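You operate a simulated robot arm through the tools that you are given. There is no shell and no other tool. Be economical: measure what you need, move in short steps, check, and stop when the job is done.

You are at the controls of a simulated robot arm. One attempt, no reset.

JOB
Put the open tin that says "57" from the top of the back belt on top of the large cake there and the open tin that says "52" on the end stop of the front belt. Take the small cake from the top of the back belt and leave it on top of the large base there. Put two of the brown shakers from the top of the back belt on the top of the depositor table. Take the cap from the top of the back belt and leave it on top of the large dome there. Put the wide nozzle from the top of the steel worktop on the end stop of the front belt. Push the line drawer shut. Take the flat box from the belt past the line gate and leave it on the lane of the far belt. Take the blue block and leave it on top of the paper roll on the end table. Take the sink plug and leave it on the back ledge of the tunnel. Pull the sleeve drawer open. Any order will do. Set down upright: open tin, brown shaker, wide nozzle, flat box, blue block.
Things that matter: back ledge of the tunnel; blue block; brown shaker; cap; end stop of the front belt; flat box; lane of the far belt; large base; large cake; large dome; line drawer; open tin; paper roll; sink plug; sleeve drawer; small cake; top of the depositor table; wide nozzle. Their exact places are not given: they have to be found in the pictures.

The check looks at the end state, three seconds after you hand in, the way a careful person would. Anything else that was tipped, shoved, dropped, spilled or broken makes it a failure. A push-on lid holds only when it is set on centred and level and pressed home; a screw cap is set on level and turned clockwise until tight.

ROBOT AND FRAMES
A 6-joint arm with a two-finger gripper on a trunk, on a base that drives. Base frame: it is fixed to the floor where the robot stands at the start and does not move with it; the origin is under the middle of the robot, x ahead of it, y to its left, z up. Lengths are in m, angles in degrees, forces in N, time in s.
Its first joint turns from -115.0 to 115.0 degrees. Places, roughly: back ledge of the tunnel (31x23 cm) [-4.68, 6.98, 0.9]; blue block (5x5x5 cm) [-4.8, 7, 0.9]; brown shaker [0.5, 0.25, 1]; cap (6x6x3 cm) [0.5, 0.8, 1]; end stop of the front belt (30x17 cm) [0.56, 4.6, 0.9]; flat box (15x7x8 cm) [-1.7, 2.3, 0.9]; lane of the far belt (22x108 cm) [-1.76, 1.38, 0.9]; large base (19x19x4 cm) [0.7, -0.1, 1]; large cake (19x19x8 cm) [0.8, 0.7, 1]; large dome (23x22x12 cm) [0.6, 0.5, 1.1]; line drawer [-1.3, 1.9, 0.7]; open tin [0.75, 0.25, 1]; paper roll (6x6x11 cm) [-4.4, 7.1, 0.9]; sink plug (7x7x5 cm) [-4.7, 7, 0.5]; sleeve drawer [0.7, 1.3, 1]; small cake (7x7x5 cm) [0.5, -0.1, 1]; top of the depositor table [-1.6, -1.6, 0.8]; wide nozzle (4x4x5 cm) [0.8, 1.7, 1]. Payload 2.1 kg.
The TCP is the grasp point between the finger pads, 0.02 m short of the fingertips. In the tool frame z runs along the fingers and y along their closing line. The gripper opens to 0.1 m. The gripper's body begins 0.063 m behind the TCP.
Orientation is told as [roll, pitch, yaw] about the base's x, y, z axes, in that order, counted from this pose: with the fingers straight down and closing along the base's y, the tool's x points along the base's -x, its y along +y and its z along -z.

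CONTROLS
- The arm moves only by the tool nudge_tool. Its argument "steps" is a list of rows, each a list of 7 numbers: the shift along the tool's x, y, z in m, then the turn, a rotation vector about the tool's x, y, z in degrees, then the opening, from 0 (shut) to 1 (fully open). In form: [[tx, ty, tz, ax, ay, az, claw], ...]. A call has 1 to 20 rows; each row is the pose to reach, as a shift and turn from the pose commanded when the call began, along the tool's axes at that moment. Rows are played at 5 a second. More than 0.05 m and 8.6 degrees between two rows, or a gripper value outside its range, and nothing of the call is played. A pose out of reach is approached as far as the arm can. The call stops where the force on the tool passes 40 N (or 10 N more than at its start, if that is more) or the arm is blocked; 0.2 s more then pass. The fingers move at their own pace (about 0.153 m/s each) and stop on an object; they squeeze with about 42 N. The grip force told is the motor's: it shows also when the fingers shut on nothing. Time passes only in rows, and 0.2 s behind the last, so rows that repeat a pose let the fingers close. The reply holds the time, the measured pose of the TCP, the force on the tool along the base axes, the opening and the grip force, in the units named above and with some noise, with the torque about the TCP (base axes, N m) and any sound that the robot's microphone picked up, and new pictures: "pictures" is both (left out), scene, wrist or none.
- Cameras (640 x 400 px; columns grow to the right, rows downward): "scene" is now at [0.0089, 0.1698, 1.7092]; the picture's right is [0.36, -0.93, 0.00], its down [-0.74, -0.28, -0.60] and it looks along [0.56, 0.22, -0.80] (base axes); focal length 276 px, centre (320, 200). "wrist" rides on the gripper at [0.07, -0.019, -0.099] in the tool frame; the picture's right is [0.26, 0.97, 0.00], its down [-0.75, 0.20, -0.63] and it looks along [-0.61, 0.16, 0.78] (tool axes); focal length 230 px, centre (320, 200).
- lift_body(by): slides the trunk up (or, below 0, down) by that many m; the arm and the scene camera ride with it, the base frame stays. It gives what a move gives, with no picture.
- steer(legs): drives the robot by 1 to 6 legs, each [ahead, turn to the left] in m and degrees, along the robot's own axes; the way and the turn of a leg run together, so that a leg with both is an arc; at most 1.5 m and 180 degrees a leg. The arm and the cameras ride along, it lands a little off, and it stops where it bumps. It gives what a move gives, and a new picture of the scene camera.
- aim_head(pan, tilt): turns the head with the scene camera to pan (to the left, within 155 degrees either way) and tilt (down, from -29 to 69), counted from straight ahead of the robot. It gives what a move gives, and a new picture of the scene camera.
- point_at(camera, pixels): for up to 12 pixels [column, row] of the newest picture of that camera ("zoom" is the newest enlarged one), the place [x, y, z] in the base frame of the surface seen there, good to about 0.003 m. It takes no simulated time.
- close_up(camera, box): a new picture of the part [left, top, right, bottom] of that camera's present view, enlarged. It takes no simulated time.
- close_job(): hands the job in; it is judged then, once.

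Keep the steps short. Do not move on a guess: measure, check each grasp and each placing, and mend mistakes. In all there are 364 turns and 360 pictures (those below and enlarged ones count). Leave the gripper open and the arm clear of the work at the hand-in unless told otherwise, and finish with a single line.

The tools are called after "Call:" as name(argument=value, ...) on one line, values as JSON. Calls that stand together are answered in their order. nudge_tool: Moves the arm, as the interface text tells. Its arguments: {"type":"object","properties":{"steps":{"type":"array","items":{"type":"array","items":{"type":"number"}}},"pictures":{"type":"string","enum":["both","scene","wrist","none"]}},"required":["steps"]} The other tools are called the same way: lift_body (by) slides the trunk up or down; steer (legs) drives the base; aim_head (pan, tilt) turns the head that bears the scene camera; point_at (camera, pixels) gives the place of the surface under pixels of a picture; close_up (camera, box) takes an enlarged picture of a part of a camera's view; close_job () hands the job in.

At the start:

```text
clock: 0.0
tool_pos: [0.2809, 0.0982, 1.2766]
tool_rot: [0.1, 0.0, 0.0]
wrist_force: [0.1, 0.2, 0.0]
wrist_torque: [-0.02, 0.01, -0.01]
gripper_width: 0.1002
finger_force: 0.0
trunk travel left (down, up): [-0.925, 0.065]
robot x, y, heading: [0.0002, -0.0015, -0.1]
head pan, tilt: [21.0, 52.8]
```

scene: 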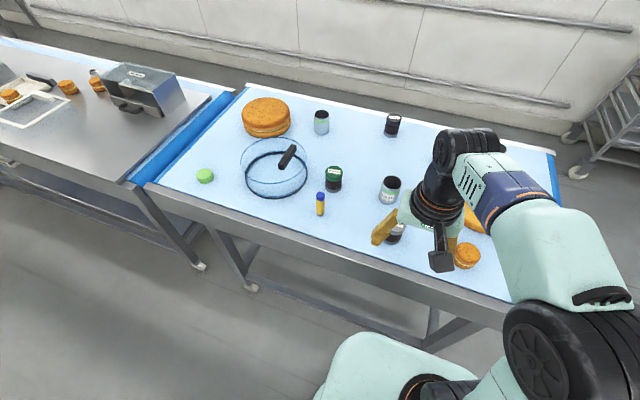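
wrist: 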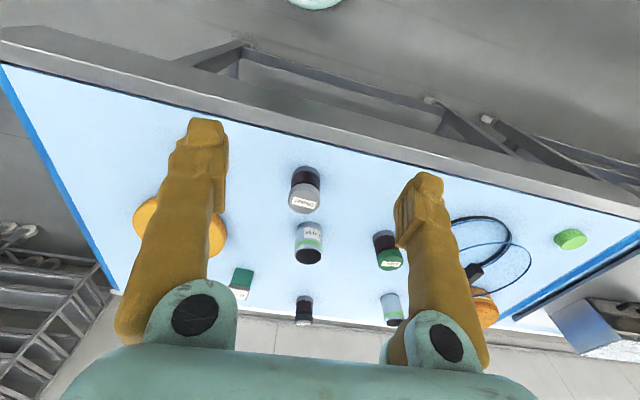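

I'll start by measuring the back belt: items and edges in the scene picture.

Call:
close_up(camera="scene", box=[200, 80, 520, 280])

Call:
point_at(camera="scene", pixels=[[205, 176], [267, 112], [321, 115], [392, 118], [333, 172], [391, 182], [320, 197], [288, 152], [395, 228], [466, 250], [150, 185], [350, 247]])

Call:
close_up(camera="wrist", box=[120, 140, 520, 340])

```text
2.00 times, centred on (360, 180) of scene
```

zoom: 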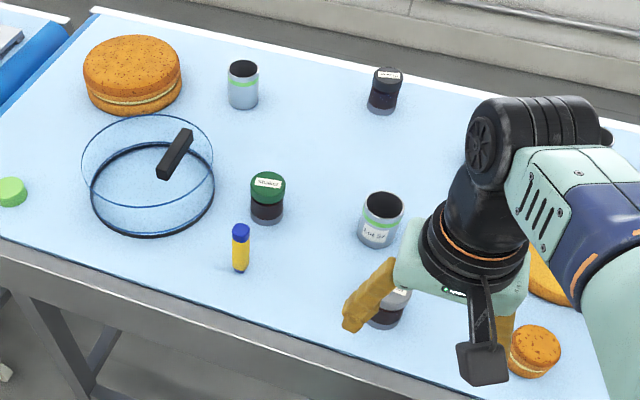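

```text
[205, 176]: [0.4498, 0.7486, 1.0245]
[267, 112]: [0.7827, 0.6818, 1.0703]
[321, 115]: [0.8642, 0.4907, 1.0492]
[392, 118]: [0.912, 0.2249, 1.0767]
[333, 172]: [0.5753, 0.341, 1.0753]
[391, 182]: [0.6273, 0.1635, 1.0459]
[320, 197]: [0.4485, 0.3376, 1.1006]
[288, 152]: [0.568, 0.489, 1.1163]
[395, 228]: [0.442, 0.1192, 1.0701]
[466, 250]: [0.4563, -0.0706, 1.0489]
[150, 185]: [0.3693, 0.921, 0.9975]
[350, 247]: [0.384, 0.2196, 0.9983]
```

```text
1.60 times, centred on (320, 240) of wrist
```

zoom: 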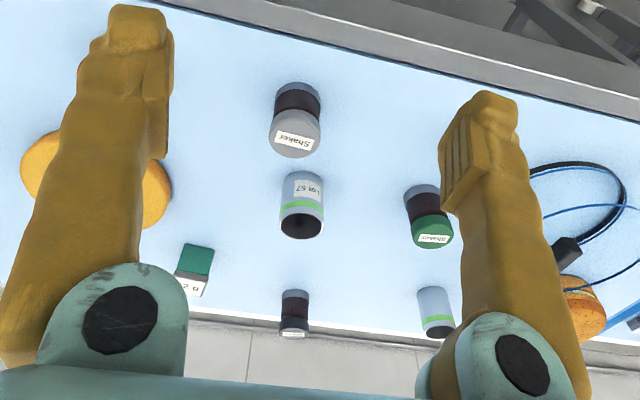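

Belt top is about z=1.0. I look around the room before moving.

Call:
aim_head(pan=0, tilt=40)

Call:
aim_head(pan=60, tilt=25)

Call:
aim_head(pan=120, tilt=20)

Call:
aim_head(pan=-100, tilt=25)

Call:
aim_head(pan=-150, tilt=25)

```text
clock: 0.8
tool_pos: [0.2808, 0.1002, 1.2763]
tool_rot: [0.0, 0.0, 0.0]
wrist_force: [0.2, 0.1, -0.3]
wrist_torque: [0.01, -0.01, -0.03]
gripper_width: 0.1
finger_force: 0.1
trunk travel left (down, up): [-0.925, 0.065]
robot x, y, heading: [-0.0011, 0.0016, 0.0]
head pan, tilt: [0.0, 40.0]
```

scene: 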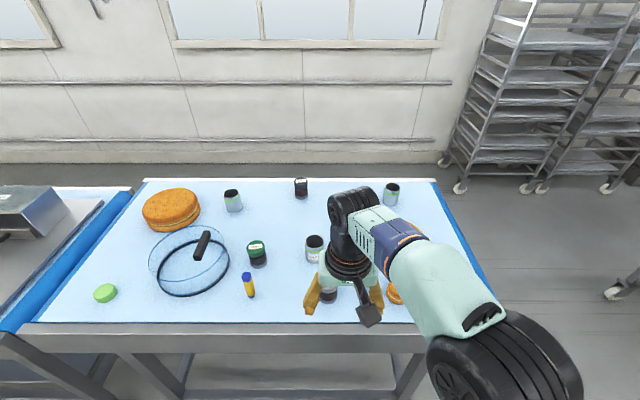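

```text
clock: 2.1
tool_pos: [0.2819, 0.0986, 1.2759]
tool_rot: [0.0, -0.1, 0.1]
wrist_force: [0.2, 0.3, -0.7]
wrist_torque: [-0.02, 0.01, -0.02]
gripper_width: 0.1002
finger_force: 0.0
trunk travel left (down, up): [-0.925, 0.065]
robot x, y, heading: [0.001, 0.0044, 0.1]
head pan, tilt: [60.0, 25.0]
```

scene: 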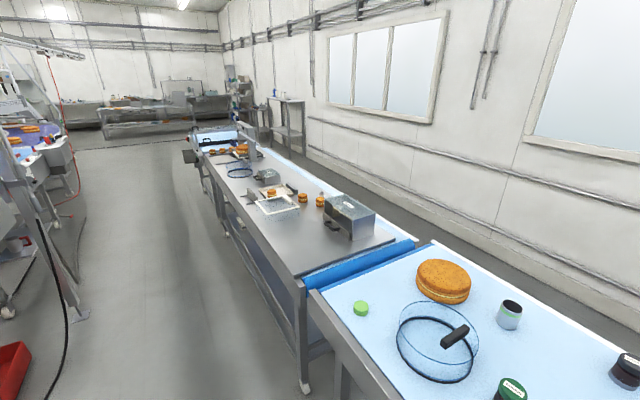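

```text
clock: 3.4
tool_pos: [0.2815, 0.0989, 1.2756]
tool_rot: [-0.1, 0.0, 0.1]
wrist_force: [0.0, 0.8, -1.5]
wrist_torque: [0.01, 0.02, 0.01]
gripper_width: 0.1002
finger_force: 0.0
trunk travel left (down, up): [-0.925, 0.065]
robot x, y, heading: [-0.0007, -0.0005, 0.0]
head pan, tilt: [120.0, 20.0]
```

scene: 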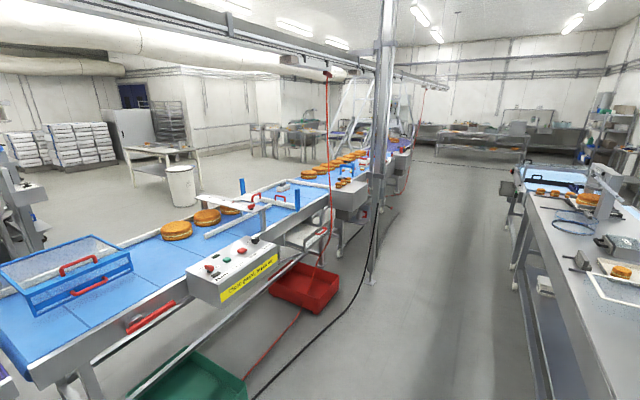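

```text
clock: 6.6
tool_pos: [0.281, 0.0985, 1.276]
tool_rot: [0.0, 0.0, 0.0]
wrist_force: [-0.7, -0.1, -0.3]
wrist_torque: [-0.04, 0.02, -0.02]
gripper_width: 0.0997
finger_force: 0.2
trunk travel left (down, up): [-0.925, 0.065]
robot x, y, heading: [0.0017, -0.002, 0.3]
head pan, tilt: [-100.0, 25.0]
```

scene: 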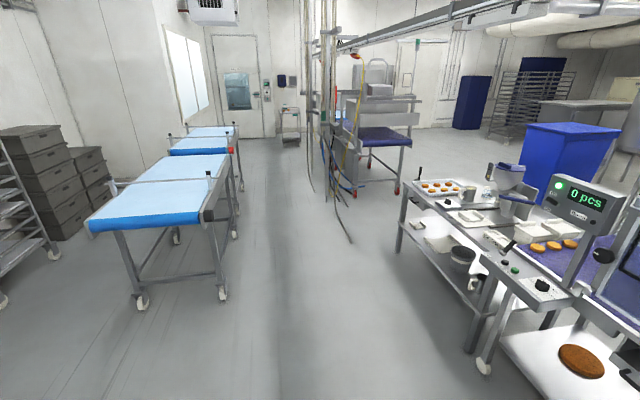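

```text
clock: 7.8
tool_pos: [0.2814, 0.0976, 1.2761]
tool_rot: [0.0, 0.1, 0.0]
wrist_force: [-0.1, 0.2, 0.3]
wrist_torque: [0.02, 0.01, 0.0]
gripper_width: 0.1001
finger_force: 0.0
trunk travel left (down, up): [-0.925, 0.065]
robot x, y, heading: [-0.001, -0.0015, 0.0]
head pan, tilt: [-150.0, 25.0]
```

scene: 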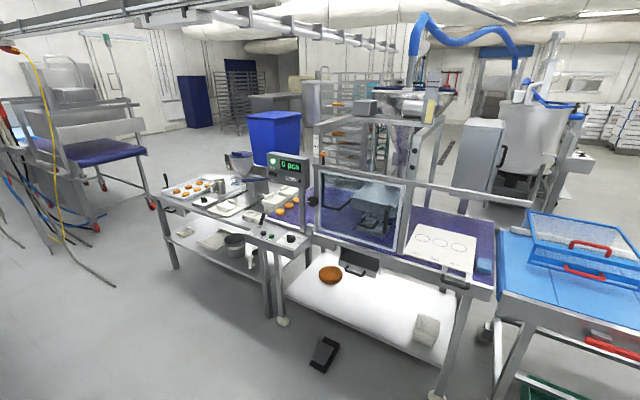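

Now test the real reach: push the tool ahead at the present height (clear of everything at z 1.28), in 5 cm rows.

Call:
aim_head(pan=0, tilt=45)

Call:
nudge_tool(steps=[[-0.05, 0, 0, 0, 0, 0, 1], [-0.1, 0, 0, 0, 0, 0, 1], [-0.15, 0, 0, 0, 0, 0, 1], [-0.2, 0, 0, 0, 0, 0, 1], [-0.25, 0, 0, 0, 0, 0, 1], [-0.3, 0, 0, 0, 0, 0, 1], [-0.35, 0, 0, 0, 0, 0, 1]], pictures="scene")

```text
clock: 10.1
tool_pos: [0.28, 0.098, 1.2762]
tool_rot: [0.0, 0.1, 0.0]
wrist_force: [0.0, 1.0, 0.4]
wrist_torque: [0.02, -0.01, 0.0]
gripper_width: 0.1
finger_force: 0.0
trunk travel left (down, up): [-0.925, 0.065]
robot x, y, heading: [0.0027, 0.0008, -0.0]
head pan, tilt: [0.0, 45.0]
```

scene: 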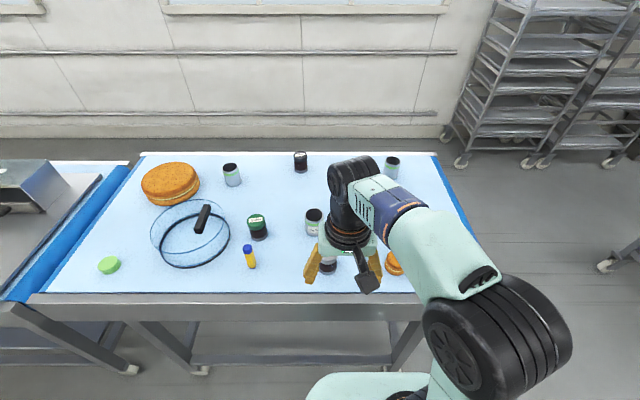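

```text
clock: 11.7
tool_pos: [0.434, 0.0837, 1.2469]
tool_rot: [0.0, 0.0, 0.0]
wrist_force: [-0.1, -0.4, -1.2]
wrist_torque: [0.0, 0.0, 0.01]
gripper_width: 0.1002
finger_force: 0.0
out of reach, approached as far as the arm can: row 3, 4, 5, 6, 7
trunk travel left (down, up): [-0.925, 0.065]
robot x, y, heading: [0.0002, 0.0039, 0.0]
head pan, tilt: [0.0, 45.0]
```

scene: 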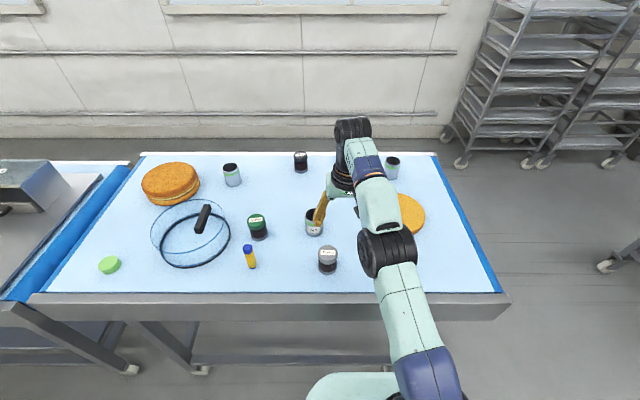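

Reach at z 1.25 is about 0.44. Reach near the surface should change with trunk height. I look down at the base and the table edge.

Call:
aim_head(pan=0, tilt=69)

Call:
aim_head(pan=-60, tilt=69)

```text
clock: 12.6
tool_pos: [0.4371, 0.0835, 1.2467]
tool_rot: [0.0, -0.1, -0.1]
wrist_force: [-0.8, -1.2, -0.8]
wrist_torque: [0.02, -0.01, -0.01]
gripper_width: 0.0999
finger_force: 0.0
trunk travel left (down, up): [-0.925, 0.065]
robot x, y, heading: [0.002, -0.001, 0.1]
head pan, tilt: [0.0, 68.8]
```

scene: 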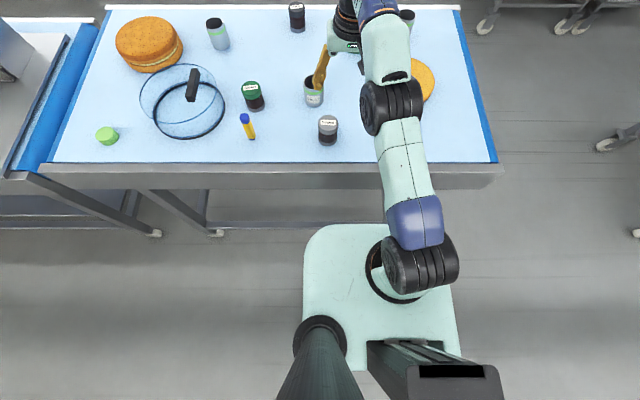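

```text
clock: 13.9
tool_pos: [0.4355, 0.0837, 1.2473]
tool_rot: [0.0, 0.0, 0.0]
wrist_force: [-0.4, 0.3, 0.2]
wrist_torque: [-0.01, 0.0, 0.05]
gripper_width: 0.0999
finger_force: 0.1
trunk travel left (down, up): [-0.925, 0.065]
robot x, y, heading: [0.0015, 0.0021, 0.1]
head pan, tilt: [-60.0, 68.8]
```

scene: 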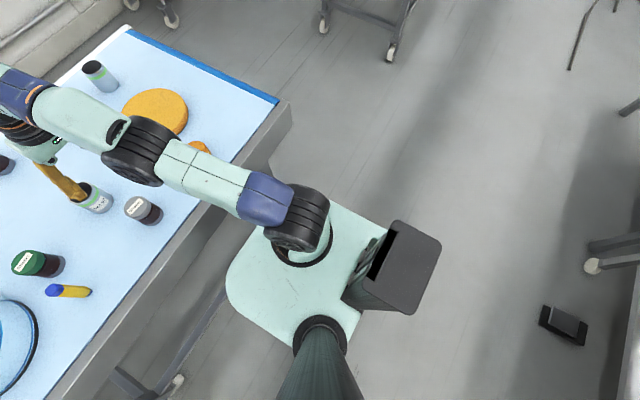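

Call:
point_at(camera="scene", pixels=[[240, 290], [330, 215], [400, 270], [385, 225], [300, 250], [280, 200], [420, 230], [155, 150], [255, 345], [180, 285], [100, 75], [290, 100]])

Call:
aim_head(pan=0, tilt=69)

Call:
point_at(camera="scene", pixels=[[320, 240], [450, 330], [345, 310], [430, 360], [410, 275], [455, 175], [250, 175], [300, 225], [70, 155], [110, 10], [450, 10], [380, 100]])

```text
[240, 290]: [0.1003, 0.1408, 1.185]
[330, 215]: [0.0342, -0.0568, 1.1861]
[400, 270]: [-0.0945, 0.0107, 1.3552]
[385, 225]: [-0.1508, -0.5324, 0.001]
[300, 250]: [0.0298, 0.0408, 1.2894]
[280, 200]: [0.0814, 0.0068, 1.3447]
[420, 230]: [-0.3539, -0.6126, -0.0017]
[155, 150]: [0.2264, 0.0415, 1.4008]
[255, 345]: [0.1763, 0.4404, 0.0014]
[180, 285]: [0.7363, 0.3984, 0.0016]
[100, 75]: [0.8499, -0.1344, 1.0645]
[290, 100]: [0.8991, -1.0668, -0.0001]
```

```text
clock: 15.2
tool_pos: [0.4349, 0.0844, 1.2464]
tool_rot: [0.0, -0.1, 0.0]
wrist_force: [-1.1, 0.6, -0.7]
wrist_torque: [-0.01, 0.0, 0.0]
gripper_width: 0.0999
finger_force: 0.1
trunk travel left (down, up): [-0.925, 0.065]
robot x, y, heading: [-0.0037, 0.0004, -0.0]
head pan, tilt: [0.0, 68.8]
```

scene: 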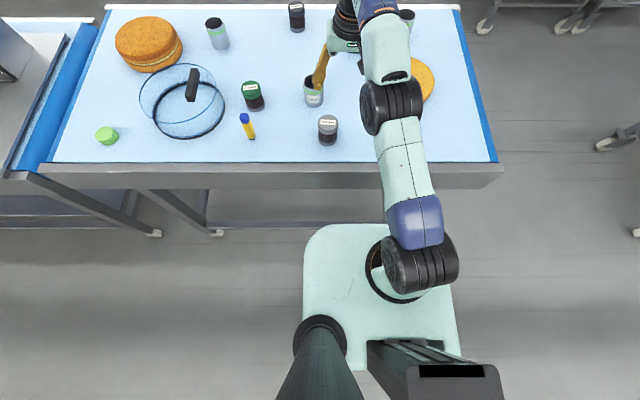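

```text
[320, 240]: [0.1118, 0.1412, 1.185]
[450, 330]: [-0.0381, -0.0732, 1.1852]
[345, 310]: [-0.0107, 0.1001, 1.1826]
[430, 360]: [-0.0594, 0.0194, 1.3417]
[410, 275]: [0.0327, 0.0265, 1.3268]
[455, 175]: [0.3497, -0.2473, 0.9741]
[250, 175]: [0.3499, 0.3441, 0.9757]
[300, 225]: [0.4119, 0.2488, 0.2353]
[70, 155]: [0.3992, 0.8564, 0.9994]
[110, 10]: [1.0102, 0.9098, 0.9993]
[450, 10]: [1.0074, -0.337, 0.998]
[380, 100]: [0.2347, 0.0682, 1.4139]
```

The body's mint top plate is at z 1.185 and its front at x≈0.14; table edge at x≈0.35. I test reach lower down over a free spot (y≈0.22).

Call:
nudge_tool(steps=[[0.04, 0.04, 0, 0, 0, 0, 1], [0.08, 0.08, 0, 0, 0, 0, 1], [0.08, 0.12, 0.0, 0, 0, 0, 1], [0.08, 0.13, 0.05, 0, 0, 0, 1], [0.08, 0.13, 0.1, 0, 0, 0, 1], [0.08, 0.13, 0.13, 0, 0, 0, 1]], pictures="scene")

```text
refused: row 1 steps farther than a row can; nothing moved
```

Call:
nudge_tool(steps=[[0.03, 0.035, 0, 0, 0, 0, 1], [0.06, 0.07, 0, 0, 0, 0, 1], [0.08, 0.1, 0.0, 0, 0, 0, 1], [0.08, 0.13, 0.03, 0, 0, 0, 1], [0.08, 0.13, 0.08, 0, 0, 0, 1], [0.08, 0.13, 0.13, 0, 0, 0, 1]], pictures="scene")

```text
clock: 16.8
tool_pos: [0.4085, 0.2547, 1.17]
tool_rot: [8.0, -10.7, -0.7]
wrist_force: [0.1, 0.0, 0.7]
wrist_torque: [0.02, 0.02, -0.02]
gripper_width: 0.1
finger_force: 0.2
out of reach, approached as far as the arm can: row 1, 2, 3, 4, 5
trunk travel left (down, up): [-0.925, 0.065]
robot x, y, heading: [0.0012, -0.0025, 0.1]
head pan, tilt: [0.0, 68.8]
stopped in row 6: the arm was blocked; the commanded pose is now the measured one
```

scene: 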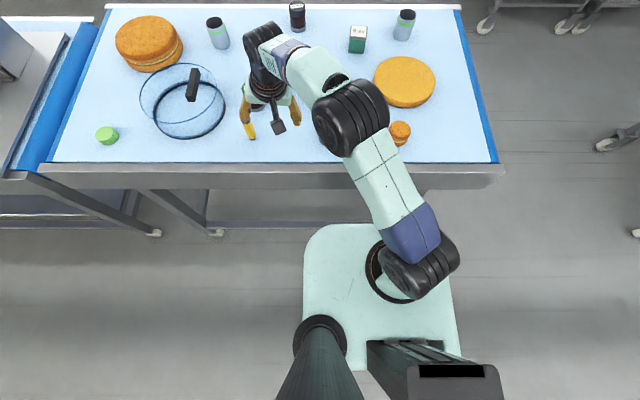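

Commanded pose had run beyond reach, so it's reset now. Retreat and straighten the tool.

Call:
nudge_tool(steps=[[0.03, 0, -0.03, 3, 4, 0, 1], [0.06, 0, -0.05, 6, 8, 0, 1], [0.09, 0, -0.06, 8, 10.7, 0, 1], [0.09, 0, -0.06, 8, 10.7, 0, 1]], pictures="none")

```text
clock: 17.8
tool_pos: [0.3051, 0.2461, 1.2128]
tool_rot: [-0.2, 0.0, -0.2]
wrist_force: [0.2, 0.0, -0.5]
wrist_torque: [0.0, -0.02, 0.02]
gripper_width: 0.1
finger_force: 0.0
trunk travel left (down, up): [-0.925, 0.065]
robot x, y, heading: [-0.0022, -0.0002, 0.0]
head pan, tilt: [0.0, 68.8]
```

Call:
nudge_tool(steps=[[0, 0, 0.04, 0, 0, 0, 1], [0, 0, 0.08, 0, 0, 0, 1], [0, 0, 0.12, 0, 0, 0, 1]], pictures="scene")

```text
clock: 18.6
tool_pos: [0.3086, 0.2448, 1.0934]
tool_rot: [-0.2, 0.0, 0.0]
wrist_force: [0.0, -0.4, 0.2]
wrist_torque: [-0.02, 0.0, 0.02]
gripper_width: 0.0998
finger_force: 0.1
trunk travel left (down, up): [-0.925, 0.065]
robot x, y, heading: [0.0028, 0.0031, -0.2]
head pan, tilt: [0.0, 68.8]
```

scene: 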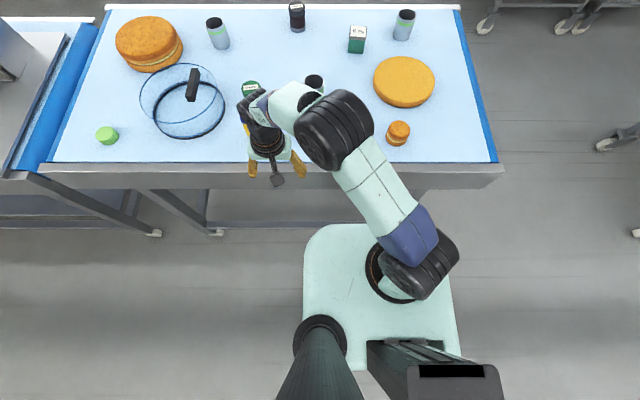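

Reach at z 1.09 is fine at 0.39 m. To know how near I can drive, I turn the wrist about so that its camera looks back at the robot's body.

Call:
nudge_tool(steps=[[-0.02, -0.02, -0.04, 0, 0, 8.5, 1], [-0.02, -0.04, -0.08, 0, 0, 17, 1], [-0.02, -0.07, -0.11, 0, 0, 25.5, 1], [-0.02, -0.1, -0.13, 0, 0, 34, 1], [-0.02, -0.12, -0.13, 0, 0, 42.5, 1], [-0.02, -0.12, -0.13, 0, 0, 51, 1], [-0.02, -0.12, -0.13, 0, 0, 59.5, 1], [-0.02, -0.12, -0.13, 0, 0, 68, 1], [-0.02, -0.12, -0.13, 0, 0, 76.5, 1], [-0.02, -0.12, -0.13, 0, 0, 85, 1], [-0.02, -0.12, -0.13, 0, 0, 93.5, 1], [-0.02, -0.12, -0.13, 0, 0, 102, 1], [-0.02, -0.12, -0.13, 0, 0, 110.5, 1], [-0.02, -0.12, -0.13, 0, 0, 119, 1], [-0.02, -0.12, -0.13, 0, 0, 127.5, 1], [-0.02, -0.12, -0.13, 0, 0, 136, 1], [-0.02, -0.12, -0.13, 0, 0, 144.5, 1], [-0.02, -0.12, -0.13, 0, 0, 153, 1]])

```text
clock: 22.4
tool_pos: [0.3369, 0.1013, 1.2217]
tool_rot: [-0.3, 0.1, -152.9]
wrist_force: [0.4, -0.2, -0.5]
wrist_torque: [0.04, -0.03, -0.01]
gripper_width: 0.0999
finger_force: 0.0
out of reach, approached as far as the arm can: row 18
trunk travel left (down, up): [-0.925, 0.065]
robot x, y, heading: [-0.0, -0.0008, 0.1]
head pan, tilt: [0.0, 68.8]
```

scene: 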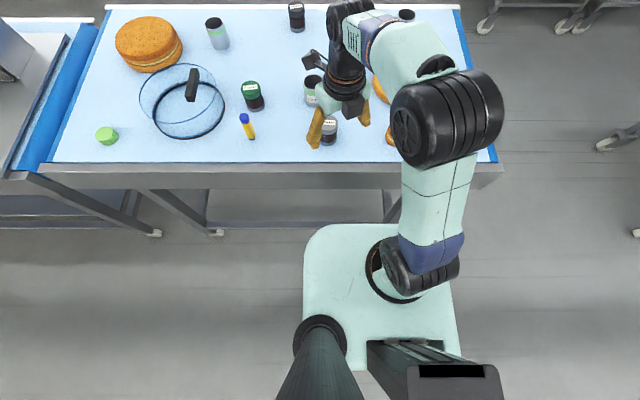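
wrist: 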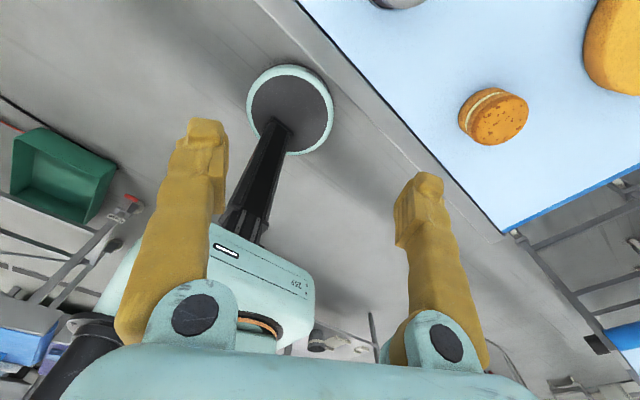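

The robot is a low round disc, a slim column and a small body on top. I measure them.

Call:
point_at(camera="wrist", pixels=[[290, 90], [332, 120], [250, 110], [265, 68], [325, 85], [292, 128], [255, 215], [235, 285], [310, 295], [270, 185], [215, 230], [300, 270]])

```text
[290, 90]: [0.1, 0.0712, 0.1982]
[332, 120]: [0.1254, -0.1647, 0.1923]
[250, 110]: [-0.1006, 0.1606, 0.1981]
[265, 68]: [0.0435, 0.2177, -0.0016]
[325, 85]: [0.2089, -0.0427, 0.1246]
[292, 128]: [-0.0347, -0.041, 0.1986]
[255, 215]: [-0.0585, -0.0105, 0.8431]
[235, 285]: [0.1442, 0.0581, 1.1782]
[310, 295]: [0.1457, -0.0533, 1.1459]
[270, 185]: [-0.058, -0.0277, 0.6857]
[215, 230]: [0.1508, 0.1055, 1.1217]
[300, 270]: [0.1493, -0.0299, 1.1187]
```

Disc radius ≈0.21 m, 0.2 m high. I check the gap behind the belt and the underframe.

Call:
aim_head(pan=20, tilt=40)

Call:
point_at(camera="scene", pixels=[[300, 150], [400, 150], [320, 165], [450, 165], [500, 160], [300, 290], [330, 370], [180, 370], [400, 370], [560, 220], [100, 130], [250, 360]])

```text
clock: 23.3
tool_pos: [0.3356, 0.1002, 1.2214]
tool_rot: [-0.4, -0.1, -152.6]
wrist_force: [-0.2, 0.7, -0.1]
wrist_torque: [0.01, -0.01, 0.03]
gripper_width: 0.1002
finger_force: 0.1
trunk travel left (down, up): [-0.925, 0.065]
robot x, y, heading: [-0.0005, 0.0025, -0.1]
head pan, tilt: [20.0, 40.0]
```

scene: 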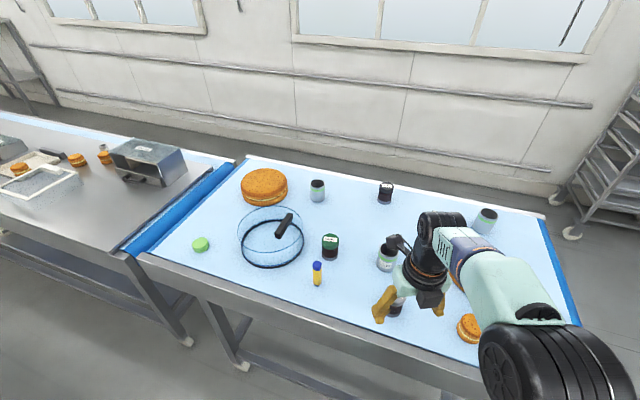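

```text
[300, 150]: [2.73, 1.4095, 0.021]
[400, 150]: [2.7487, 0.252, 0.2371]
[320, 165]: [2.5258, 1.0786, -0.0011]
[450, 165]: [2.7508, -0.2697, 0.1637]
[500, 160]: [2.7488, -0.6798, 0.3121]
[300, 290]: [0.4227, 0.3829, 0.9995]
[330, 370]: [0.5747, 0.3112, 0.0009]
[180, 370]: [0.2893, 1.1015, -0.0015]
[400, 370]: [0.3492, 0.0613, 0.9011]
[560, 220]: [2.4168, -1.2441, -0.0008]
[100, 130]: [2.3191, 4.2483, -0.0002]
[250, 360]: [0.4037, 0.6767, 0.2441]
```

Plenty of room behind the belt (wall at x 2.75), so I can work from both sides. Turn the wrist back to zero, then creep ahead 0.15 m.

Call:
nudge_tool(steps=[[0, 0, -0.02, 0, 0, -8.5, 1], [0, 0, -0.04, 0, 0, -17, 1], [0, 0, -0.04, 0, 0, -25.5, 1], [0, 0, -0.04, 0, 0, -34, 1], [0, 0, -0.04, 0, 0, -42.5, 1], [0, 0, -0.04, 0, 0, -51, 1], [0, 0, -0.04, 0, 0, -59.5, 1], [0, 0, -0.04, 0, 0, -68, 1], [0, 0, -0.04, 0, 0, -76.5, 1], [0, 0, -0.04, 0, 0, -85, 1], [0, 0, -0.04, 0, 0, -93.5, 1], [0, 0, -0.04, 0, 0, -102, 1], [0, 0, -0.04, 0, 0, -110.5, 1], [0, 0, -0.04, 0, 0, -119, 1], [0, 0, -0.04, 0, 0, -127.5, 1], [0, 0, -0.04, 0, 0, -136, 1], [0, 0, -0.04, 0, 0, -144.5, 1], [0, 0, -0.04, 0, 0, -152.8, 1], [0, 0, -0.04, 0, 0, -152.8, 1]], pictures="none")

Call:
aim_head(pan=0, tilt=60)

Call:
steer(legs=[[0.15, 0]])

```text
clock: 27.3
tool_pos: [0.3351, 0.1012, 1.2627]
tool_rot: [-0.3, 0.0, -0.1]
wrist_force: [-0.3, -0.3, 0.5]
wrist_torque: [0.0, 0.01, -0.03]
gripper_width: 0.0998
finger_force: 0.1
trunk travel left (down, up): [-0.925, 0.065]
robot x, y, heading: [-0.0001, -0.0004, 0.3]
head pan, tilt: [20.0, 40.0]
```

```text
clock: 28.2
tool_pos: [0.3367, 0.1012, 1.2635]
tool_rot: [-0.2, -0.2, -0.3]
wrist_force: [0.0, 0.0, 0.2]
wrist_torque: [0.03, 0.02, -0.01]
gripper_width: 0.1003
finger_force: 0.0
trunk travel left (down, up): [-0.925, 0.065]
robot x, y, heading: [0.0018, 0.0005, -0.0]
head pan, tilt: [0.0, 60.0]
```

scene: 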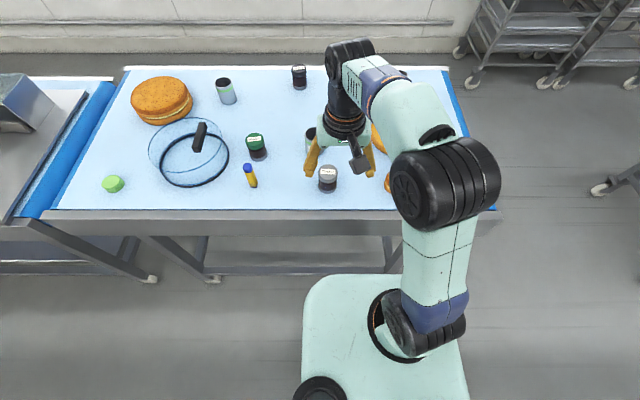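

```text
clock: 29.6
tool_pos: [0.4838, 0.1024, 1.2628]
tool_rot: [-0.2, -0.2, -0.3]
wrist_force: [0.9, -0.6, -0.4]
wrist_torque: [-0.02, -0.05, 0.02]
gripper_width: 0.1003
finger_force: 0.1
trunk travel left (down, up): [-0.925, 0.065]
robot x, y, heading: [0.1492, -0.0034, 0.2]
head pan, tilt: [0.0, 60.0]
```

scene: 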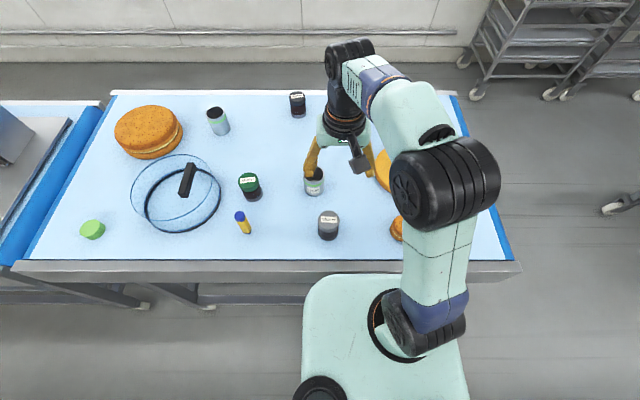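

Now hover the tool over the small cake near (0.46,-0.07).

Call:
nudge_tool(steps=[[0, -0.045, 0, 0, 0, 0, 1], [0.01, -0.09, 0, 0, 0, 0, 1], [0.02, -0.13, 0, 0, 0, 0, 1], [0.03, -0.17, 0, 0, 0, 0, 1], [0.03, -0.17, 0.04, 0, 0, 0, 1]])

```text
clock: 30.8
tool_pos: [0.457, -0.0703, 1.2226]
tool_rot: [-0.2, -0.1, -0.2]
wrist_force: [-0.4, 0.6, -0.1]
wrist_torque: [-0.03, 0.03, 0.02]
gripper_width: 0.0998
finger_force: 0.2
trunk travel left (down, up): [-0.925, 0.065]
robot x, y, heading: [0.153, 0.001, 0.2]
head pan, tilt: [0.0, 60.0]
```

scene: 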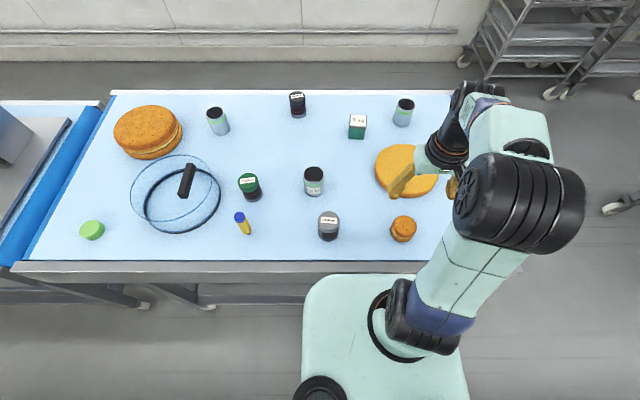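
wrist: 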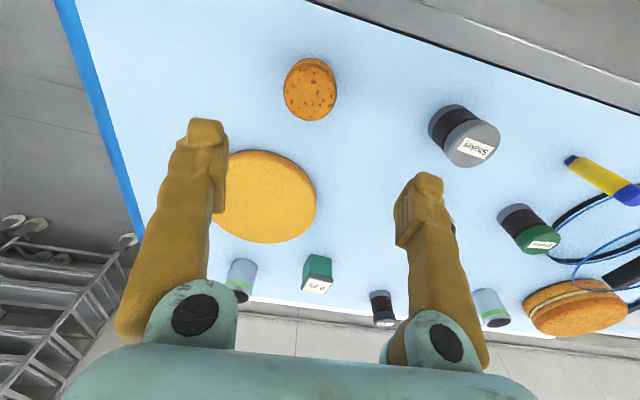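

Call:
point_at(camera="scene", pixels=[[403, 222], [403, 218], [408, 163], [403, 105], [357, 128], [313, 175], [328, 220], [297, 98], [187, 180], [148, 125], [91, 228], [403, 240]])

Call:
point_at(camera="wrist", pixels=[[310, 95], [285, 90], [336, 92], [310, 65], [310, 120], [265, 195], [480, 148], [240, 270], [315, 270], [290, 160], [250, 240]])

Call:
close_up(camera="scene", box=[80, 80, 440, 270])

```text
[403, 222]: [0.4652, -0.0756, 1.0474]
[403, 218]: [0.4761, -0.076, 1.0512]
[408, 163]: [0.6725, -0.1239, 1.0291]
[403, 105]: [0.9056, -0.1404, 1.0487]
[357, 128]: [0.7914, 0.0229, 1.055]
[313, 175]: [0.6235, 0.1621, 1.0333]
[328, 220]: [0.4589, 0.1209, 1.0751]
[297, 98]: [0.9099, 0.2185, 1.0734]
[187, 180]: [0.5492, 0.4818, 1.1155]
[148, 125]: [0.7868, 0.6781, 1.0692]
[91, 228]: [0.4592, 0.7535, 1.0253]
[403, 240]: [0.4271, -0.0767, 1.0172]
```

```text
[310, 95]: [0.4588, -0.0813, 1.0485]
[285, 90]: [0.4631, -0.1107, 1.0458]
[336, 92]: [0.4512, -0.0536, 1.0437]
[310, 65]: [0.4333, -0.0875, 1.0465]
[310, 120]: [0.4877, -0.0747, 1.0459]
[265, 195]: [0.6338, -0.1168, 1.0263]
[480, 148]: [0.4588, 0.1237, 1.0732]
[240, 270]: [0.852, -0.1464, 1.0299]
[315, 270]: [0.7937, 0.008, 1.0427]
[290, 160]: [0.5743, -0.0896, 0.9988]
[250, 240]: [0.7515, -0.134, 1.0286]
```

```text
1.78 times, centred on (260, 175) of scene
```

zoom: 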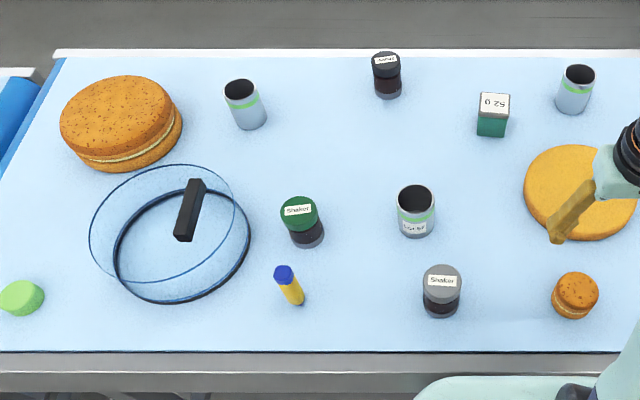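

Small cake centre ≈(0.46,-0.081), top 1.047. Descend over it and grip at z 1.028.

Call:
nudge_tool(steps=[[-0.003, -0.011, 0.04, 0, 0, 0, 1], [-0.003, -0.011, 0.085, 0, 0, 0, 1], [-0.003, -0.011, 0.13, 0, 0, 0, 1], [-0.003, -0.011, 0.17, 0, 0, 0, 1], [-0.003, -0.011, 0.195, 0, 0, 0, 1], [-0.003, -0.011, 0.195, 0, 0, 0, 1]])

```text
clock: 32.1
tool_pos: [0.4593, -0.0779, 1.0276]
tool_rot: [-0.2, -0.2, -0.1]
wrist_force: [0.2, -0.2, 0.0]
wrist_torque: [0.0, -0.01, 0.01]
gripper_width: 0.1002
finger_force: 0.1
trunk travel left (down, up): [-0.925, 0.065]
robot x, y, heading: [0.1508, -0.002, 0.3]
head pan, tilt: [0.0, 60.0]
```

scene: 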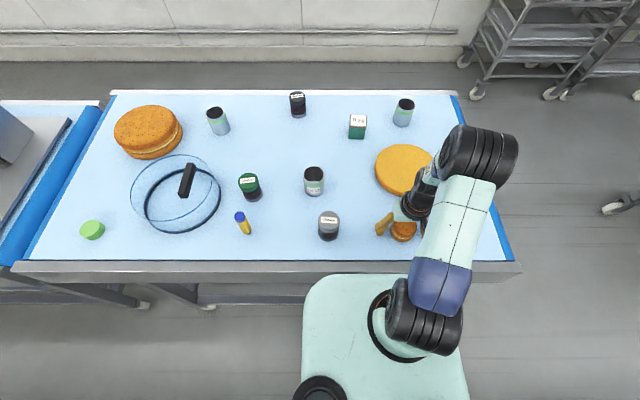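
wrist: 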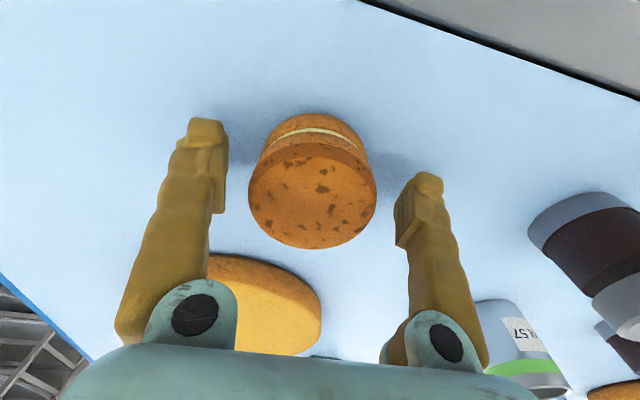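

The cake lies centred between the fingers. Close and lift.

Call:
nudge_tool(steps=[[0, 0, 0, 0, 0, 0, 0], [0, 0, 0, 0, 0, 0, 0], [0, 0, 0, 0, 0, 0, 0], [0, 0, -0.03, 0, 0, 0, 0], [0, 0, -0.07, 0, 0, 0, 0]], pictures="wrist")

```text
clock: 33.4
tool_pos: [0.4587, -0.0771, 1.0982]
tool_rot: [-0.1, -0.1, -0.2]
wrist_force: [0.0, 0.8, -0.2]
wrist_torque: [-0.03, -0.01, 0.0]
gripper_width: 0.0608
finger_force: 10.6
trunk travel left (down, up): [-0.925, 0.065]
robot x, y, heading: [0.1534, 0.0013, 0.1]
head pan, tilt: [0.0, 60.0]
```

wrist: 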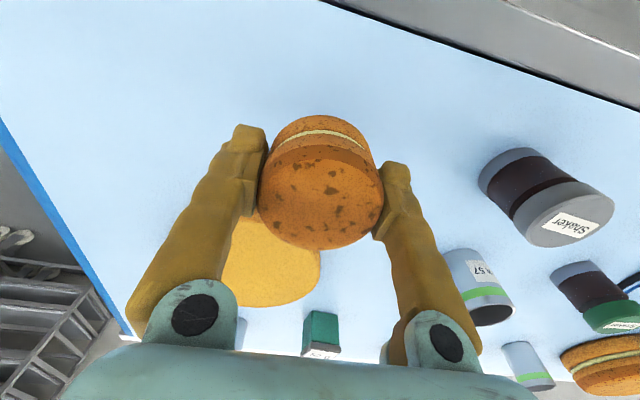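

Held (0.061 m). Carry forward over the large base (centre ≈(0.68,-0.12)).

Call:
nudge_tool(steps=[[-0.045, -0.01, 0, 0, 0, 0, 0], [-0.09, -0.02, 0, 0, 0, 0, 0], [-0.135, -0.03, 0, 0, 0, 0, 0], [-0.18, -0.04, 0, 0, 0, 0, 0], [-0.205, -0.042, 0, 0, 0, 0, 0], [-0.205, -0.042, 0, 0, 0, 0, 0]])

```text
clock: 34.8
tool_pos: [0.6193, -0.1126, 1.0945]
tool_rot: [-0.2, 0.0, -0.1]
wrist_force: [0.8, -0.1, -0.8]
wrist_torque: [-0.01, 0.0, 0.01]
gripper_width: 0.061
finger_force: 11.1
out of reach, approached as far as the arm can: row 4, 5, 6
trunk travel left (down, up): [-0.925, 0.065]
robot x, y, heading: [0.1515, -0.0034, 0.1]
head pan, tilt: [0.0, 60.0]
```

scene: 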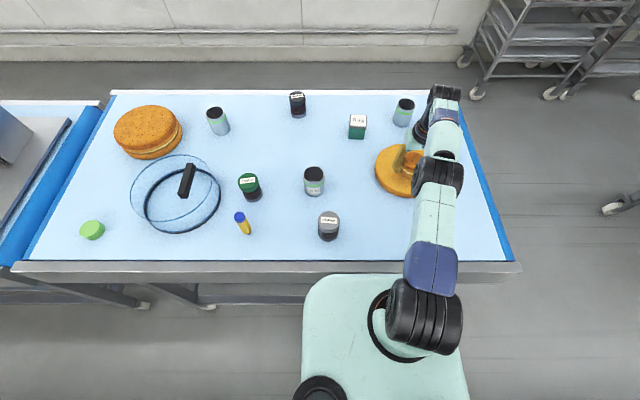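
wrist: 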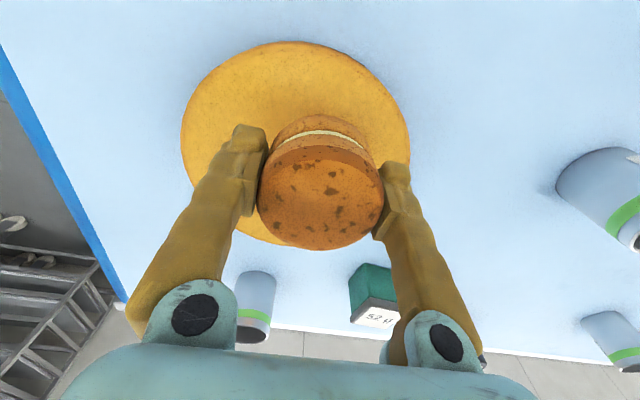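

Call:
point_at(camera="wrist", pixels=[[295, 46], [188, 130], [404, 130], [320, 118], [215, 185], [250, 232], [320, 220]])

```text
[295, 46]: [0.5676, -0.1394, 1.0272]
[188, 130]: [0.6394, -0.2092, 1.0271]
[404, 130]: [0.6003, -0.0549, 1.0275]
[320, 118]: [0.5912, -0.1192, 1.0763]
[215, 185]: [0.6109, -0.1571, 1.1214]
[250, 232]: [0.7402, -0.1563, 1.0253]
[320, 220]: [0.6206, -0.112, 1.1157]
```

Base centre ≈(0.663,-0.12). Drive 2.5 cm nearer for a better centring.

Call:
steer(legs=[[0.025, 0]])

```text
clock: 35.6
tool_pos: [0.6399, -0.1134, 1.0979]
tool_rot: [-0.2, -0.4, -0.2]
wrist_force: [-1.6, 0.2, -0.7]
wrist_torque: [-0.02, -0.06, -0.02]
gripper_width: 0.0607
finger_force: 11.6
trunk travel left (down, up): [-0.925, 0.065]
robot x, y, heading: [0.1729, -0.0019, 0.1]
head pan, tilt: [0.0, 60.0]
```

scene: 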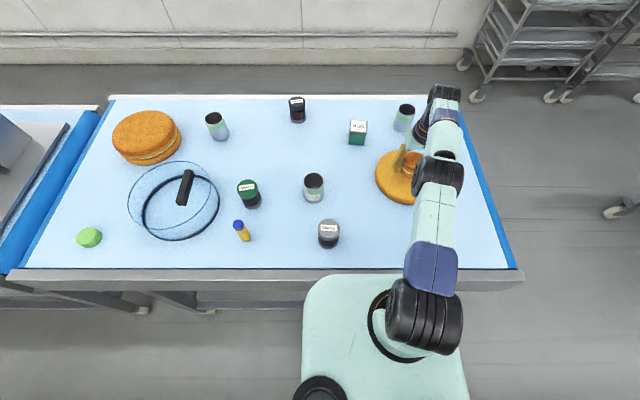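

Call:
nudge_tool(steps=[[0.045, 0, 0.0, 0, 0, 0, 0], [0.045, 0, 0.02, 0, 0, 0, 0], [0.045, 0, 0.035, 0, 0, 0, 0]], pictures="wrist")

```text
clock: 36.4
tool_pos: [0.6001, -0.1117, 1.0598]
tool_rot: [-0.2, 0.0, -0.2]
wrist_force: [1.7, -0.5, -0.6]
wrist_torque: [-0.01, 0.0, -0.03]
gripper_width: 0.0609
finger_force: 10.9
trunk travel left (down, up): [-0.925, 0.065]
robot x, y, heading: [0.1748, -0.0024, 0.3]
head pan, tilt: [0.0, 60.0]
```

wrist: 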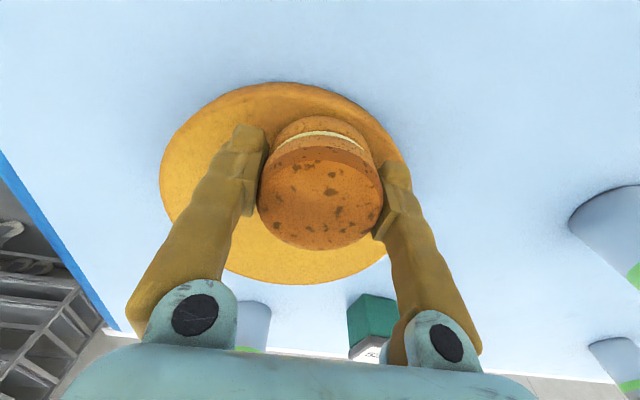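

Commanded pose had been clamped to the achieved one; move forward 4.5 cm again.

Call:
nudge_tool(steps=[[-0.01, 0, -0.008, 0, 0, 0, 0], [-0.045, -0.005, -0.008, 0, 0, 0, 0], [-0.045, -0.005, 0, 0, 0, 0, 0], [-0.045, -0.005, 0.004, 0, 0, 0, 0]], pictures="wrist")

```text
clock: 37.0
tool_pos: [0.6107, -0.1101, 1.0488]
tool_rot: [1.5, 6.6, -0.2]
wrist_force: [-4.3, 1.0, 16.0]
wrist_torque: [-0.57, -0.03, -0.04]
gripper_width: 0.062
finger_force: 11.2
trunk travel left (down, up): [-0.925, 0.065]
robot x, y, heading: [0.1745, -0.0005, 0.3]
head pan, tilt: [0.0, 60.0]
stopped in row 3: the force on the tool passed its limit at 93 N (the readings are from after the stop); the commanded pose is now the measured one
```

wrist: 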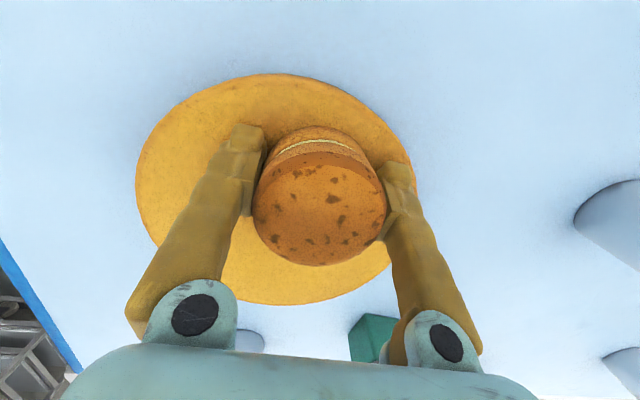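

The stretched arm dipped and pressed. Lift and straighten.

Call:
nudge_tool(steps=[[0, 0, -0.02, 0, 0, 0, 0], [0.01, 0, -0.03, 1.5, -6.6, 0, 0], [0.01, 0, -0.03, 1.5, -6.6, 0, 0]], pictures="wrist")

```text
clock: 37.8
tool_pos: [0.6073, -0.1106, 1.0765]
tool_rot: [0.0, -0.1, -0.1]
wrist_force: [0.4, -0.2, -1.1]
wrist_torque: [0.03, -0.03, 0.0]
gripper_width: 0.0618
finger_force: 11.3
trunk travel left (down, up): [-0.925, 0.065]
robot x, y, heading: [0.1767, 0.0032, 0.3]
head pan, tilt: [0.0, 60.0]
```

wrist: 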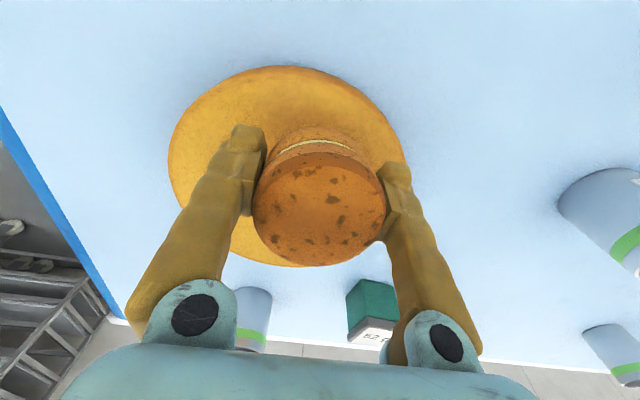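

Call:
point_at(camera="wrist", pixels=[[290, 72], [175, 155], [398, 150], [320, 140], [320, 200], [285, 235], [360, 235], [280, 150], [360, 150]])

```text
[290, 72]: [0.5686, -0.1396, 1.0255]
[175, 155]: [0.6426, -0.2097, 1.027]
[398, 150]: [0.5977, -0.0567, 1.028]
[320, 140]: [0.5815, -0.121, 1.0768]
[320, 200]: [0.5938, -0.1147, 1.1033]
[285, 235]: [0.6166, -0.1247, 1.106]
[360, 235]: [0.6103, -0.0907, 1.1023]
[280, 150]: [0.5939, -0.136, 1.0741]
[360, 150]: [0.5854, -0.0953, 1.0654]
```

Call:
nudge_tool(steps=[[-0.012, -0.003, 0, 0, 0, 0, 0], [-0.022, -0.005, 0, 0, 0, 0, 0], [-0.022, -0.005, 0.01, 0, 0, 0, 0], [-0.022, -0.005, 0.017, 0, 0, 0, 0]], pictures="none")

```text
clock: 38.8
tool_pos: [0.6296, -0.115, 1.0611]
tool_rot: [0.1, 0.1, -0.3]
wrist_force: [0.4, -0.1, -1.7]
wrist_torque: [-0.01, 0.01, -0.01]
gripper_width: 0.0618
finger_force: 11.0
trunk travel left (down, up): [-0.925, 0.065]
robot x, y, heading: [0.1765, -0.0005, 0.2]
head pan, tilt: [0.0, 60.0]
```

Good, stable here. Lower in small steps until contact.

Call:
nudge_tool(steps=[[0, 0, 0.004, 0, 0, 0, 0], [0, 0, 0.008, 0, 0, 0, 0], [0, 0, 0.011, 0, 0, 0, 0], [0, 0, 0.014, 0, 0, 0, 0]], pictures="wrist")

```text
clock: 39.8
tool_pos: [0.6288, -0.1152, 1.0487]
tool_rot: [-0.1, 0.0, -0.2]
wrist_force: [2.4, -1.0, 15.5]
wrist_torque: [0.12, 0.44, 0.0]
gripper_width: 0.0632
finger_force: 10.8
trunk travel left (down, up): [-0.925, 0.065]
robot x, y, heading: [0.1739, 0.0009, 0.0]
head pan, tilt: [0.0, 60.0]
```

wrist: 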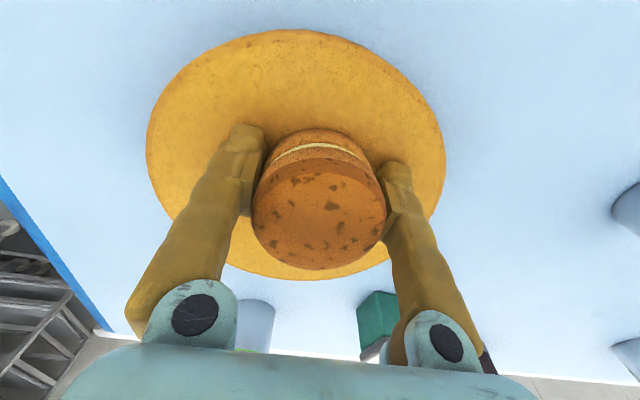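

Contact. Release and raise straight up.

Call:
nudge_tool(steps=[[0, 0, -0.003, 0, 0, 0, 0.7], [0, 0, -0.003, 0, 0, 0, 1], [0, 0, -0.003, 0, 0, 0, 1], [0, 0, -0.04, 0, 0, 0, 1], [0, 0, -0.08, 0, 0, 0, 1], [0.05, 0, -0.08, 0, 0, 0, 1], [0.1, 0, -0.08, 0, 0, 0, 1]])

```text
clock: 41.4
tool_pos: [0.5267, -0.1135, 1.1272]
tool_rot: [-0.1, 0.0, -0.3]
wrist_force: [-0.6, -0.5, -0.2]
wrist_torque: [0.01, -0.06, -0.01]
gripper_width: 0.0998
finger_force: 0.1
trunk travel left (down, up): [-0.925, 0.065]
robot x, y, heading: [0.175, -0.0029, 0.3]
head pan, tilt: [0.0, 60.0]
```

scene: 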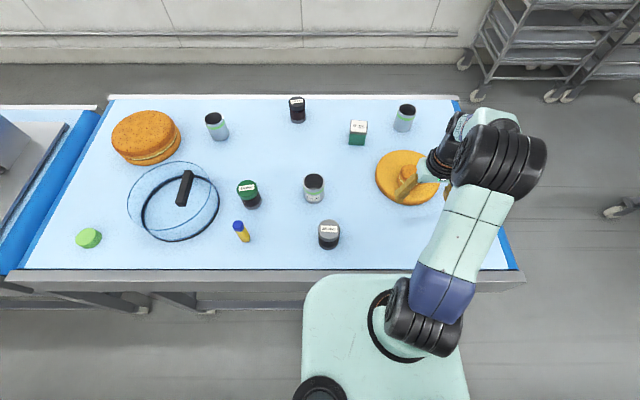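
wrist: 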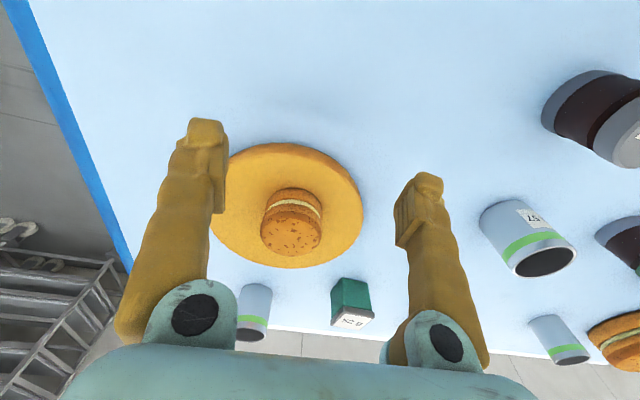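

Small cake sits on the base. Next tin 57: I raise the tool, and shift the robot 0.13 m to the left.

Call:
nudge_tool(steps=[[0.04, 0.01, -0.02, 0, 0, 0, 1], [0.06, 0.04, -0.05, 0, 0, 0, 1], [0.06, 0.08, -0.07, 0, 0, 0, 1], [0.06, 0.11, -0.1, 0, 0, 0, 1], [0.06, 0.12, -0.13, 0, 0, 0, 1]], pictures="none")

Call:
steer(legs=[[-0.15, 0], [0, 90], [0.13, 0], [0, -90], [0.14, 0]])

```text
clock: 42.6
tool_pos: [0.4695, 0.0064, 1.2556]
tool_rot: [-0.1, 0.1, -0.3]
wrist_force: [0.5, -1.0, -0.2]
wrist_torque: [0.01, -0.04, -0.03]
gripper_width: 0.0998
finger_force: 0.0
trunk travel left (down, up): [-0.925, 0.065]
robot x, y, heading: [0.1766, 0.0029, 0.2]
head pan, tilt: [0.0, 60.0]
```

```text
clock: 53.4
tool_pos: [0.4512, 0.1443, 1.2598]
tool_rot: [0.0, -0.3, 0.8]
wrist_force: [0.4, 0.2, 0.5]
wrist_torque: [0.0, -0.03, -0.01]
gripper_width: 0.1
finger_force: 0.3
trunk travel left (down, up): [-0.925, 0.065]
robot x, y, heading: [0.1687, 0.1313, 1.2]
head pan, tilt: [0.0, 60.0]
```

scene: 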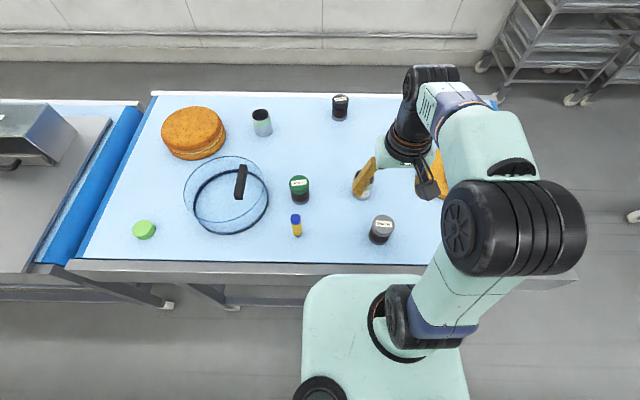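

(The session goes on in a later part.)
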